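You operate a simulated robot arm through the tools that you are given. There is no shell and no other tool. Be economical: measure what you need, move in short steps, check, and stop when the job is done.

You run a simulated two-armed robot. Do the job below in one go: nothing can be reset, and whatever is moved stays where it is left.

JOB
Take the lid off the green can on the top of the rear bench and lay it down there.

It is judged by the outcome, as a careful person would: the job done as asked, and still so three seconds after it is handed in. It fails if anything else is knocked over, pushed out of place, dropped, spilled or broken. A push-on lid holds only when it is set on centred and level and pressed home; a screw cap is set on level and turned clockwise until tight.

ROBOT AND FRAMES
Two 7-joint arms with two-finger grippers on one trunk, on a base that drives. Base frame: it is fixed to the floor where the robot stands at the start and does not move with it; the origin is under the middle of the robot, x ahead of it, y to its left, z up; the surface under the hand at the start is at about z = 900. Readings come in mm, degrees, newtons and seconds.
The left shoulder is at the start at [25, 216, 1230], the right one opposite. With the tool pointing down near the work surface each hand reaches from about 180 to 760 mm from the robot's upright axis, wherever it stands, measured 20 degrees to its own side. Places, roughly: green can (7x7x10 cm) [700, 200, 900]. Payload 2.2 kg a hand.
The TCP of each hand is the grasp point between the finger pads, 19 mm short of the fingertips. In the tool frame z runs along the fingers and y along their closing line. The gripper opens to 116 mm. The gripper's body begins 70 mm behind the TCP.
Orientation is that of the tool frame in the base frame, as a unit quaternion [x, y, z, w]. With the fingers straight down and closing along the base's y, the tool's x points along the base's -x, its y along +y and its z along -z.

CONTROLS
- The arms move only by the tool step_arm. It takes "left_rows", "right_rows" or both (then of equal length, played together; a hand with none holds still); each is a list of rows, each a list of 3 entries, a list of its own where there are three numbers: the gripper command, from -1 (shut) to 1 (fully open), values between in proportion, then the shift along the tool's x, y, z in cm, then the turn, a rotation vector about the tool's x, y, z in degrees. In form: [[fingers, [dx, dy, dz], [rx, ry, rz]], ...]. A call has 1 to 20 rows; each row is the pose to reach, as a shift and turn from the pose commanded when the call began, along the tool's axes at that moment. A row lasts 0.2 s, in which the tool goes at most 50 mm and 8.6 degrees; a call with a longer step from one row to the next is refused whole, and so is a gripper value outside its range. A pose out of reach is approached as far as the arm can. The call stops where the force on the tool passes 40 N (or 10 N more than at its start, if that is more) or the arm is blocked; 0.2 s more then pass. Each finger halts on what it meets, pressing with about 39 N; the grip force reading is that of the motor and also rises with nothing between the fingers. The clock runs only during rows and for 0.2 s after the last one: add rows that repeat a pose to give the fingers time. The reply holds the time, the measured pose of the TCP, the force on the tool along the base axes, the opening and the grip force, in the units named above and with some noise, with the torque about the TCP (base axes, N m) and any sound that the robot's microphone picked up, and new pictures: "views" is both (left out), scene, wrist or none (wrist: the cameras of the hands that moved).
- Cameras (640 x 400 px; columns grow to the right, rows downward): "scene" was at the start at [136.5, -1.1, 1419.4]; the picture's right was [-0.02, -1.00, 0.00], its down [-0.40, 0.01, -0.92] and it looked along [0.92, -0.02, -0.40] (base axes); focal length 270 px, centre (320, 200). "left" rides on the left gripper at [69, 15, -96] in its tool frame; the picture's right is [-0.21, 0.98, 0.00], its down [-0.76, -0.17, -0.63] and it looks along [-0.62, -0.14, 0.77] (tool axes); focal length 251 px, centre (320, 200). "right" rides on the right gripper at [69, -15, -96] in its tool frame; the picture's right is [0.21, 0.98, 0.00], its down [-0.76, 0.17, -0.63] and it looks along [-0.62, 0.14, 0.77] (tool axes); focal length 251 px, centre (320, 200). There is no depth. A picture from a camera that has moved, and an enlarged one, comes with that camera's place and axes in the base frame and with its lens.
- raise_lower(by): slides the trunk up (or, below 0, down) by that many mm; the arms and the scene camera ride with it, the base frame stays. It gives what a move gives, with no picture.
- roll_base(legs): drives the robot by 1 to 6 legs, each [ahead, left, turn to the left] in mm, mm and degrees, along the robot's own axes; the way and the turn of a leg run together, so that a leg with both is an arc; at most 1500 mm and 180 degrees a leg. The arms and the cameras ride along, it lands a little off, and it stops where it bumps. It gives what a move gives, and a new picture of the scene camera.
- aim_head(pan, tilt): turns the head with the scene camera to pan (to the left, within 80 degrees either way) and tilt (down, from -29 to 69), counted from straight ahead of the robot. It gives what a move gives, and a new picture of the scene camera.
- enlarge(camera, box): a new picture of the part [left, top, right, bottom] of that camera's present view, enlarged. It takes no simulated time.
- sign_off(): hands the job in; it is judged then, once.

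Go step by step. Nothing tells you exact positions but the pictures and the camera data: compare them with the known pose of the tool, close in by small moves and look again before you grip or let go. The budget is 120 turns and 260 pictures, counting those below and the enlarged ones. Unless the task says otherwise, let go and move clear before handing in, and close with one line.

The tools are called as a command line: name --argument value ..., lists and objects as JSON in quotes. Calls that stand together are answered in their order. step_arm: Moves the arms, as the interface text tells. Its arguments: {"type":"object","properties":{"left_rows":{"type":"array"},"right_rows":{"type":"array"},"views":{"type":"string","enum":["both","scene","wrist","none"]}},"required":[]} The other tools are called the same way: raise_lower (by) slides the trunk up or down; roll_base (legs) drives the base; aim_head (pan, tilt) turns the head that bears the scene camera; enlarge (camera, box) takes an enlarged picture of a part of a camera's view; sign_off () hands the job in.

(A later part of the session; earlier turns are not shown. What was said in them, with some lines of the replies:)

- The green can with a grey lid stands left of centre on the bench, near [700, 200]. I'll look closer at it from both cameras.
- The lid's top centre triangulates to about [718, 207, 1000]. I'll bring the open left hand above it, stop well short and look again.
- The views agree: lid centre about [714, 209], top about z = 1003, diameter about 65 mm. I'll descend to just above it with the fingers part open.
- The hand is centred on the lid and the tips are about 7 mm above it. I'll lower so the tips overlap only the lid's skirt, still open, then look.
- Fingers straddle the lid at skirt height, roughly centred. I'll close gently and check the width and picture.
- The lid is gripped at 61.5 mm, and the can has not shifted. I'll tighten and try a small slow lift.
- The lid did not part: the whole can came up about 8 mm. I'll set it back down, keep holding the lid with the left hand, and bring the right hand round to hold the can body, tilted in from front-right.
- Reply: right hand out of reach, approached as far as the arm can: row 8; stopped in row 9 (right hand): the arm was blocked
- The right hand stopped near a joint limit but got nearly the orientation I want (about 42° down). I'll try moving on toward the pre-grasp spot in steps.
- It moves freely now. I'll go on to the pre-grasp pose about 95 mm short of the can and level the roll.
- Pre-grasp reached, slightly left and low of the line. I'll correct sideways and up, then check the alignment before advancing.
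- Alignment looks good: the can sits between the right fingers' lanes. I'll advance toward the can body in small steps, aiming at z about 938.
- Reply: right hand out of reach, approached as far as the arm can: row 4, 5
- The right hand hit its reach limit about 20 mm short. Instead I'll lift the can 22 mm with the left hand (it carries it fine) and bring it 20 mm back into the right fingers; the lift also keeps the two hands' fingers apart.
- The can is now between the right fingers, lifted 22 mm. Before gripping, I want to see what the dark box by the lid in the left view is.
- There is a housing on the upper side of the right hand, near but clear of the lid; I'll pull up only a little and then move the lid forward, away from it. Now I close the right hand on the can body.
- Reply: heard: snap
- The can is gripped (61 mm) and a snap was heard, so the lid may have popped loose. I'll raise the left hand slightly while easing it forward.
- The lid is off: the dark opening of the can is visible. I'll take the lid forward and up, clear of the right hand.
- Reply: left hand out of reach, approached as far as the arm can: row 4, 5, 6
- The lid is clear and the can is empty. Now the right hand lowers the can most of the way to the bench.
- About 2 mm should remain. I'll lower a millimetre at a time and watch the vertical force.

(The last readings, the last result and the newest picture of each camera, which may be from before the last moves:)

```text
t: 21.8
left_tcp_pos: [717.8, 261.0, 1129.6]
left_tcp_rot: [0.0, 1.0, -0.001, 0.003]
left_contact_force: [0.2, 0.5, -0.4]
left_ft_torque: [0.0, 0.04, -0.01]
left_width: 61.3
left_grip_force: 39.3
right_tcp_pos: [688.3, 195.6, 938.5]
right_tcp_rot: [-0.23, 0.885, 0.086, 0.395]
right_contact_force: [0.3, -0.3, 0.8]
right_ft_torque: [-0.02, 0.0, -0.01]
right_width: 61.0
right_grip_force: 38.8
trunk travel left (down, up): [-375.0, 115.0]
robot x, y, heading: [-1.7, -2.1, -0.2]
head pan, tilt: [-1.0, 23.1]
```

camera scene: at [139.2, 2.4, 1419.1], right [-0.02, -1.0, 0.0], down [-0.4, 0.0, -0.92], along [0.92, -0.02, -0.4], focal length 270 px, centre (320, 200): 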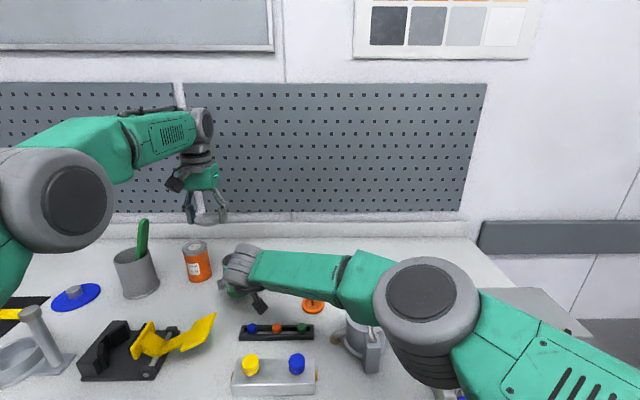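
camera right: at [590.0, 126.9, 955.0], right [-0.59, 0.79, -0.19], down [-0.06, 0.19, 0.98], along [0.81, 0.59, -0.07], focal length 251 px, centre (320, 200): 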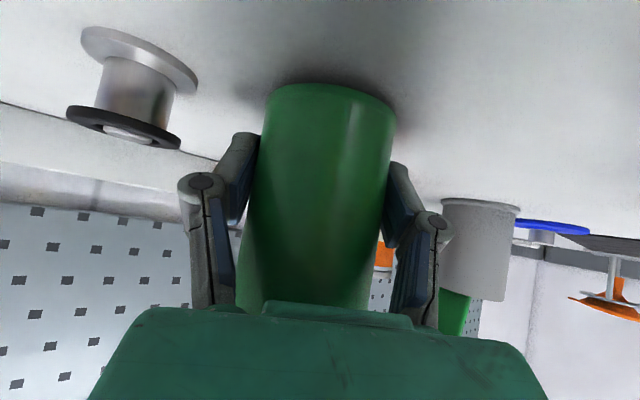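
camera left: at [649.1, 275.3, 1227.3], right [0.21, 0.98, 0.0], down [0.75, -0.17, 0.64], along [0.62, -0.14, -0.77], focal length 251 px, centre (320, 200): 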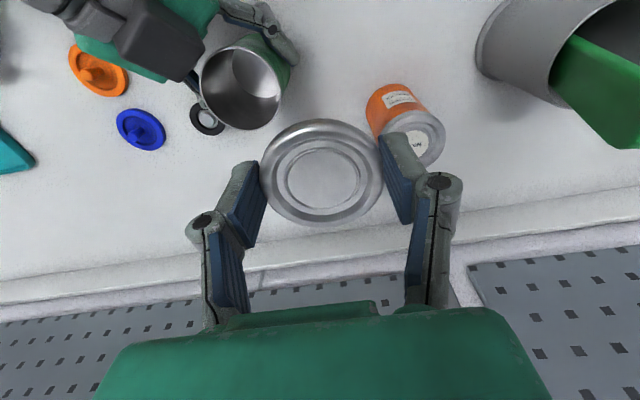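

step_arm --right_rows '[[-1, [0.074, 0, 0.067], [0, 0, 0]], [-1, [0.148, 0, 0.134], [0, 0, 0]], [-1, [0.148, 0, 0.134], [0, 0, 0]]]' --views "none"

```text
t: 22.6
left_tcp_pos: [720.0, 259.5, 1130.3]
left_tcp_rot: [-0.001, 1.0, 0.0, 0.003]
left_contact_force: [0.1, 0.6, 0.0]
left_ft_torque: [-0.04, 0.01, 0.0]
left_width: 61.2
left_grip_force: 38.7
right_tcp_pos: [688.6, 194.2, 935.8]
right_tcp_rot: [-0.229, 0.886, 0.085, 0.395]
right_contact_force: [-0.5, 0.3, -1.0]
right_ft_torque: [-0.01, 0.0, -0.01]
right_width: 61.2
right_grip_force: 39.3
trunk travel left (down, up): [-375.0, 115.0]
robot x, y, heading: [1.6, 0.9, 0.1]
head pan, tilt: [-1.0, 23.1]
```

step_arm --right_rows '[[-1, [0.074, 0, 0.067], [0, 0, 0]], [-1, [0.148, 0, 0.134], [0, 0, 0]], [-1, [0.148, 0, 0.134], [0, 0, 0]]]' --views "none"

enlarge --camera "right" --box '[200, 50, 440, 200]'

```text
t: 23.4
left_tcp_pos: [718.7, 259.9, 1130.0]
left_tcp_rot: [0.0, 1.0, 0.0, 0.003]
left_contact_force: [0.3, -0.3, 0.0]
left_ft_torque: [-0.03, 0.0, -0.01]
left_width: 61.3
left_grip_force: 39.3
right_tcp_pos: [688.9, 193.4, 935.1]
right_tcp_rot: [-0.23, 0.885, 0.086, 0.396]
right_contact_force: [3.0, 2.2, 9.6]
right_ft_torque: [0.26, 0.07, -0.1]
right_width: 61.0
right_grip_force: 39.1
trunk travel left (down, up): [-375.0, 115.0]
robot x, y, heading: [-1.8, -0.3, -0.3]
head pan, tilt: [-1.0, 23.1]
```

```text
2.67 times, centred on (320, 125) of right
camera zoom: at [590.1, 126.6, 949.6], right [-0.59, 0.79, -0.19], down [-0.06, 0.19, 0.98], along [0.81, 0.59, -0.06], focal length 670 px, centre (320, 400)
```

zoom: 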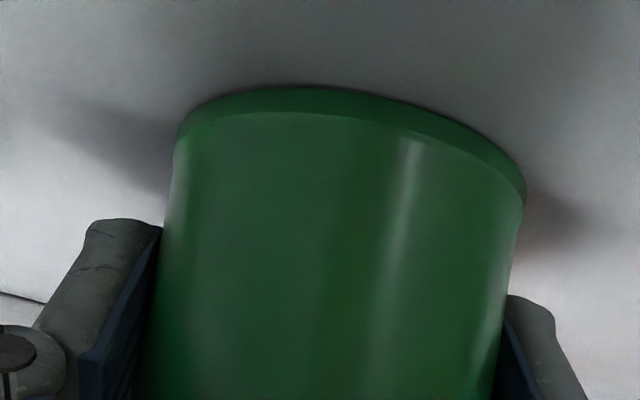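

The can has touched the bench (about 10 N). I'll open the right hand gently and check the can stands still.

step_arm --right_rows '[[0.1, [0, 0, 0], [0, 0, 0]], [0.2, [0, 0, 0], [0, 0, 0]], [0.4, [0, 0, 0], [0, 0, 0]], [0.4, [0, 0, 0], [0, 0, 0]]]' --views "wrist"

enlarge --camera "left" --box '[150, 0, 350, 140]'

```text
t: 24.4
left_tcp_pos: [719.3, 260.9, 1130.3]
left_tcp_rot: [0.0, 1.0, -0.002, 0.003]
left_contact_force: [0.2, 0.3, -0.7]
left_ft_torque: [0.02, 0.0, -0.06]
left_width: 61.6
left_grip_force: 39.2
right_tcp_pos: [688.2, 194.7, 932.8]
right_tcp_rot: [-0.23, 0.885, 0.085, 0.395]
right_contact_force: [0.5, 1.1, 0.1]
right_ft_torque: [-0.02, 0.01, 0.02]
right_width: 81.0
right_grip_force: 0.0
trunk travel left (down, up): [-375.0, 115.0]
robot x, y, heading: [0.7, -1.2, 0.1]
head pan, tilt: [-1.0, 23.1]
camera right: at [589.9, 126.6, 948.1], right [-0.59, 0.79, -0.19], down [-0.06, 0.19, 0.98], along [0.81, 0.59, -0.07], focal length 251 px, centre (320, 200)
```

right: 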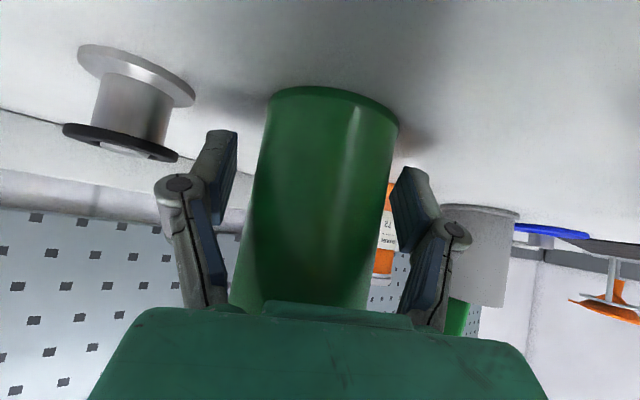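

```text
2.86 times, centred on (250, 70) of left
camera zoom: at [649.2, 274.6, 1227.1], right [0.21, 0.98, 0.0], down [0.75, -0.17, 0.64], along [0.62, -0.14, -0.77], focal length 718 px, centre (520, 571)
```

zoom: 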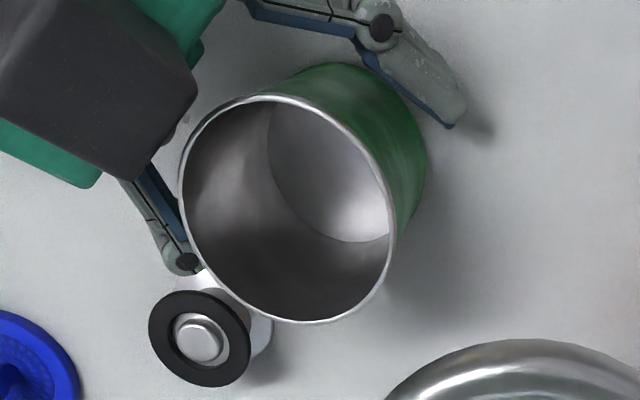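

The can stands free. I'll back the right hand straight out along its fingers, then away to the right.

step_arm --right_rows '[[0.4, [0, 0, -1.5], [0, 0, 0]], [0.4, [0, 0, -3.5], [0, 0, 0]], [0.4, [0, 0, -6], [0, 0, 0]], [0.4, [0, 0, -9], [0, 0, 0]], [0.4, [0, 0, -12], [0, 0, 0]], [0.4, [0, -3, -14], [0, 0, 0]], [0.4, [0, -7, -15], [0, 0, 0]], [0.4, [0, -11, -15], [0, 0, 0]], [0.4, [0, -15, -15], [0, 0, 0]], [0.4, [0, -15, -15], [0, 0, 0]]]' --views "scene"

```text
t: 26.6
left_tcp_pos: [718.7, 259.6, 1129.2]
left_tcp_rot: [0.001, 1.0, 0.0, 0.003]
left_contact_force: [-0.2, 0.6, -0.8]
left_ft_torque: [0.02, 0.0, 0.0]
left_width: 61.4
left_grip_force: 39.1
right_tcp_pos: [658.8, 12.6, 1038.9]
right_tcp_rot: [-0.23, 0.885, 0.086, 0.396]
right_contact_force: [-0.6, 0.1, -0.2]
right_ft_torque: [0.0, -0.04, 0.0]
right_width: 80.9
right_grip_force: 0.1
trunk travel left (down, up): [-375.0, 115.0]
robot x, y, heading: [1.0, 6.0, 0.1]
head pan, tilt: [-1.0, 23.1]
camera scene: at [138.8, -0.7, 1419.2], right [-0.02, -1.0, 0.0], down [-0.4, 0.01, -0.92], along [0.92, -0.02, -0.4], focal length 270 px, centre (320, 200)
```

scene: 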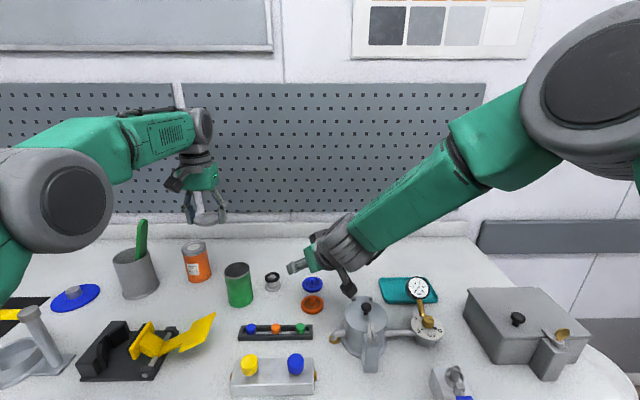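

The can stands upright by itself. I'll lay the lid on the free spot at about [690, 290], first lowering to just above the bench.

step_arm --left_rows '[[-1, [1.5, 1.5, 0], [0, 0, 0]], [-1, [2.9, 3.0, 1], [0, 0, 0]], [-1, [2.9, 3.0, 5], [0, 0, 0]], [-1, [2.9, 3.0, 9], [0, 0, 0]], [-1, [2.9, 3.0, 13], [0, 0, 0]], [-1, [2.9, 3.0, 16.5], [0, 0, 0]], [-1, [2.9, 3.0, 16.5], [0, 0, 0]]]' --views "both"

enlarge --camera "scene" --box '[140, 210, 300, 330]'

```text
t: 28.2
left_tcp_pos: [687.1, 289.0, 964.9]
left_tcp_rot: [0.0, 1.0, 0.0, 0.004]
left_contact_force: [0.4, 0.4, 0.4]
left_ft_torque: [0.0, -0.01, 0.0]
left_width: 61.0
left_grip_force: 38.5
right_tcp_pos: [657.6, 14.0, 1038.3]
right_tcp_rot: [-0.23, 0.885, 0.086, 0.397]
right_contact_force: [-1.0, -0.5, 0.4]
right_ft_torque: [0.0, -0.01, 0.01]
right_width: 81.3
right_grip_force: 0.1
trunk travel left (down, up): [-375.0, 115.0]
robot x, y, heading: [0.3, -1.1, 0.0]
head pan, tilt: [-1.0, 23.1]
camera scene: at [138.2, 0.3, 1419.3], right [-0.02, -1.0, 0.0], down [-0.4, 0.01, -0.92], along [0.92, -0.02, -0.4], focal length 270 px, centre (320, 200)
camera left: at [616.9, 304.6, 1062.6], right [0.21, 0.98, 0.0], down [0.75, -0.17, 0.64], along [0.62, -0.14, -0.77], focal length 251 px, centre (320, 200)
```

scene: 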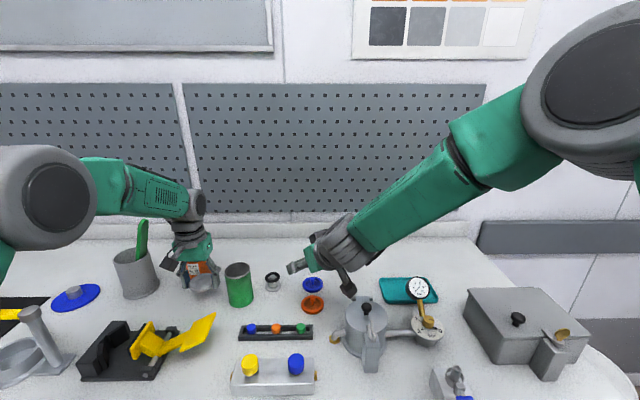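
left: 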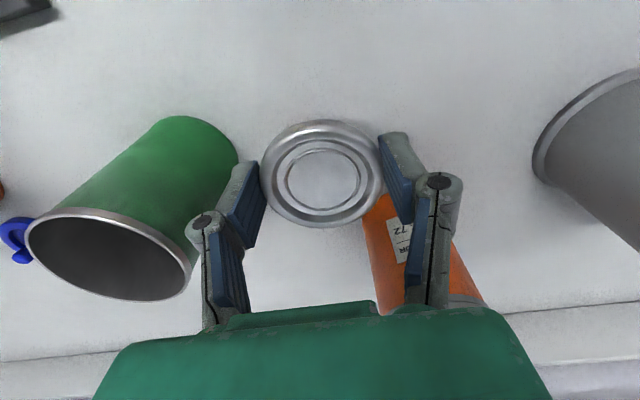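

```text
3.33 times, centred on (220, 270) of scene
camera zoom: at [138.2, 0.3, 1419.3], right [-0.02, -1.0, 0.0], down [-0.4, 0.01, -0.92], along [0.92, -0.02, -0.4], focal length 900 px, centre (653, -33)
```

zoom: 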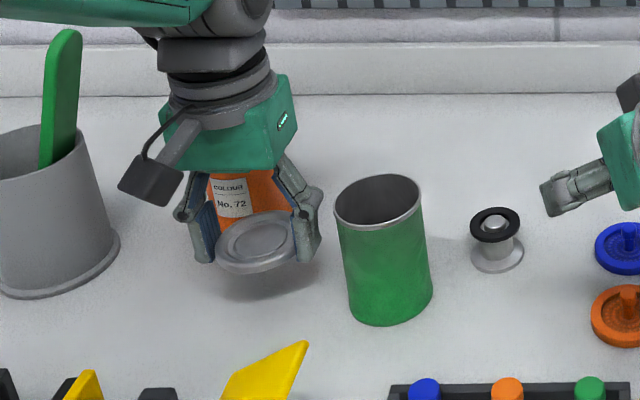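

The right knuckle would pass close to the green can, so I'll shift 13 mm left and 8 mm back before going lower.

step_arm --left_rows '[[-1, [0.8, 1.3, 0], [0, 0, 0]], [-1, [0.8, 1.3, 0.5], [0, 0, 0]], [-1, [0.8, 1.3, 2], [0, 0, 0]], [-1, [0.8, 1.3, 3.5], [0, 0, 0]], [-1, [0.8, 1.3, 3.9], [0, 0, 0]], [-1, [0.8, 1.3, 3.9], [0, 0, 0]]]' --views "wrist"

enlarge --camera "scene" --box '[140, 210, 300, 330]'

```text
t: 29.6
left_tcp_pos: [679.2, 303.1, 925.0]
left_tcp_rot: [-0.001, 1.0, -0.001, 0.003]
left_contact_force: [0.2, 0.3, -0.6]
left_ft_torque: [-0.01, -0.02, 0.03]
left_width: 60.9
left_grip_force: 39.5
right_tcp_pos: [659.2, 11.7, 1037.2]
right_tcp_rot: [-0.229, 0.885, 0.086, 0.397]
right_contact_force: [-0.2, -0.5, -0.8]
right_ft_torque: [-0.05, 0.0, 0.01]
right_width: 81.1
right_grip_force: 0.1
trunk travel left (down, up): [-375.0, 115.0]
robot x, y, heading: [2.6, -0.8, -0.1]
head pan, tilt: [-1.0, 23.1]
camera left: at [608.9, 317.7, 1022.0], right [0.21, 0.98, 0.0], down [0.75, -0.17, 0.64], along [0.62, -0.14, -0.77], focal length 251 px, centre (320, 200)
```

left: 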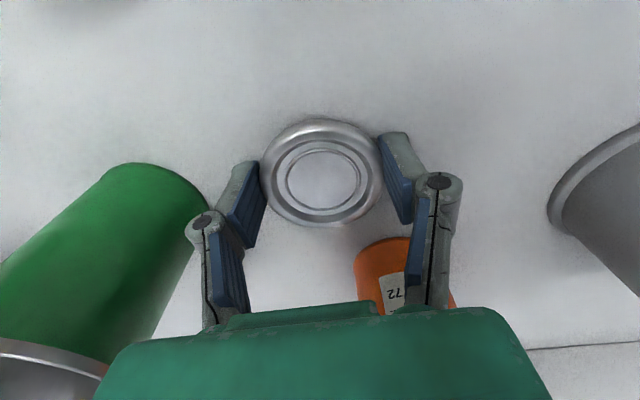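

```text
3.33 times, centred on (220, 270) of scene
camera zoom: at [139.0, 0.1, 1419.2], right [-0.02, -1.0, 0.0], down [-0.4, 0.01, -0.92], along [0.92, -0.02, -0.4], focal length 900 px, centre (653, -33)
```

zoom: 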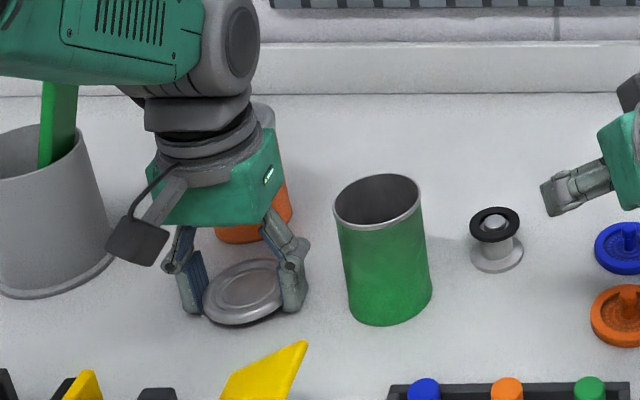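

Just above the bench with good clearance. Lowering in millimetre steps until contact.

step_arm --left_rows '[[-1, [0, 0, 0.1], [0, 0, 0]], [-1, [0, 0, 0.2], [0, 0, 0]], [-1, [0, 0, 0.3], [0, 0, 0]], [-1, [0, 0, 0.3], [0, 0, 0]]]' --views "none"

```text
t: 30.6
left_tcp_pos: [678.4, 302.5, 922.6]
left_tcp_rot: [0.0, 1.0, 0.001, 0.004]
left_contact_force: [1.0, -0.1, 3.8]
left_ft_torque: [-0.01, -0.02, 0.01]
left_width: 61.4
left_grip_force: 38.9
right_tcp_pos: [658.2, 13.8, 1037.0]
right_tcp_rot: [-0.23, 0.885, 0.086, 0.396]
right_contact_force: [-0.7, -0.1, -0.1]
right_ft_torque: [0.01, 0.01, 0.01]
right_width: 81.4
right_grip_force: 0.1
trunk travel left (down, up): [-375.0, 115.0]
robot x, y, heading: [1.3, -3.6, 0.0]
head pan, tilt: [-1.0, 23.1]
```

Light contact (about 4 N): the lid is on the bench. I'll open gently, then rise straight up.

step_arm --left_rows '[[0.1, [0, 0, 0.05], [0, 0, 0]], [0.2, [0, 0, 0.05], [0, 0, 0]], [0.25, [0, 0, 0], [0, 0, 0]], [0.25, [0, 0, -0.5], [0, 0, 0]], [0.25, [0, 0, -2], [0, 0, 0]], [0.25, [0, 0, -5], [0, 0, 0]], [0.25, [0, 0, -9], [0, 0, 0]], [0.25, [0, 0, -13], [0, 0, 0]], [0.25, [0, 0, -17], [0, 0, 0]], [0.25, [0, 0, -17], [0, 0, 0]]]' --views "both"

enlarge --camera "scene" --box '[140, 210, 300, 330]'

```text
t: 32.8
left_tcp_pos: [678.1, 303.5, 1092.4]
left_tcp_rot: [-0.001, 1.0, -0.001, 0.001]
left_contact_force: [-0.1, -0.6, -0.5]
left_ft_torque: [-0.02, 0.07, 0.01]
left_width: 72.5
left_grip_force: 0.2
right_tcp_pos: [659.1, 13.9, 1036.7]
right_tcp_rot: [-0.229, 0.885, 0.085, 0.395]
right_contact_force: [-0.1, 0.0, 0.0]
right_ft_torque: [0.0, 0.02, -0.02]
right_width: 81.3
right_grip_force: 0.1
trunk travel left (down, up): [-375.0, 115.0]
robot x, y, heading: [1.1, 1.5, -0.2]
head pan, tilt: [-1.0, 23.1]
camera scene: at [139.2, 0.1, 1419.1], right [-0.02, -1.0, 0.0], down [-0.4, 0.01, -0.92], along [0.92, -0.02, -0.4], focal length 270 px, centre (320, 200)
camera left: at [608.2, 317.5, 1188.5], right [0.21, 0.98, 0.0], down [0.75, -0.17, 0.64], along [0.62, -0.14, -0.77], focal length 251 px, centre (320, 200)
```

scene: 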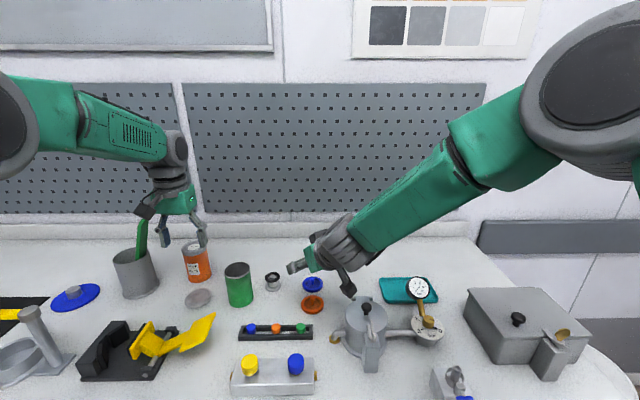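
left: 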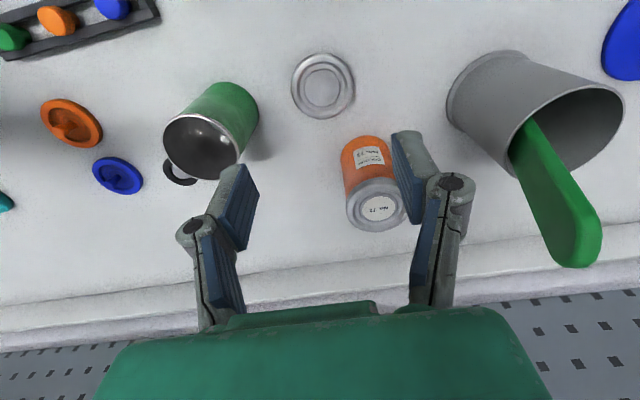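

```text
3.33 times, centred on (220, 270) of scene
camera zoom: at [139.2, 0.1, 1419.1], right [-0.02, -1.0, 0.0], down [-0.4, 0.01, -0.92], along [0.92, -0.02, -0.4], focal length 900 px, centre (653, -33)
```

zoom: 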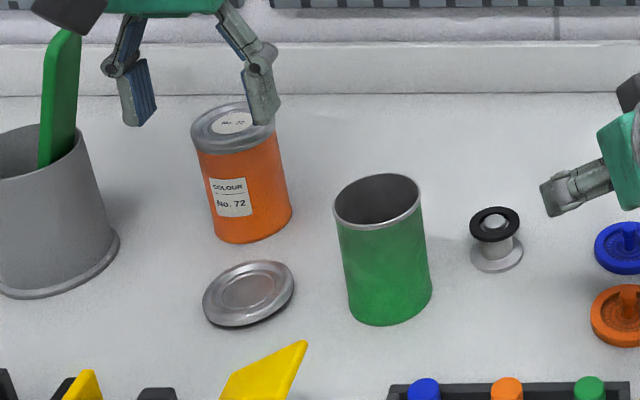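

The lid lies flat on the bench, the green can stands upright and open, nothing else has shifted, and both hands are clear. I'll hand it in.

sign_off

```text
The job is handed in.
```

The green can's lid is off and lying flat on the bench, and the open can stands upright about 25–30 mm from its original spot.
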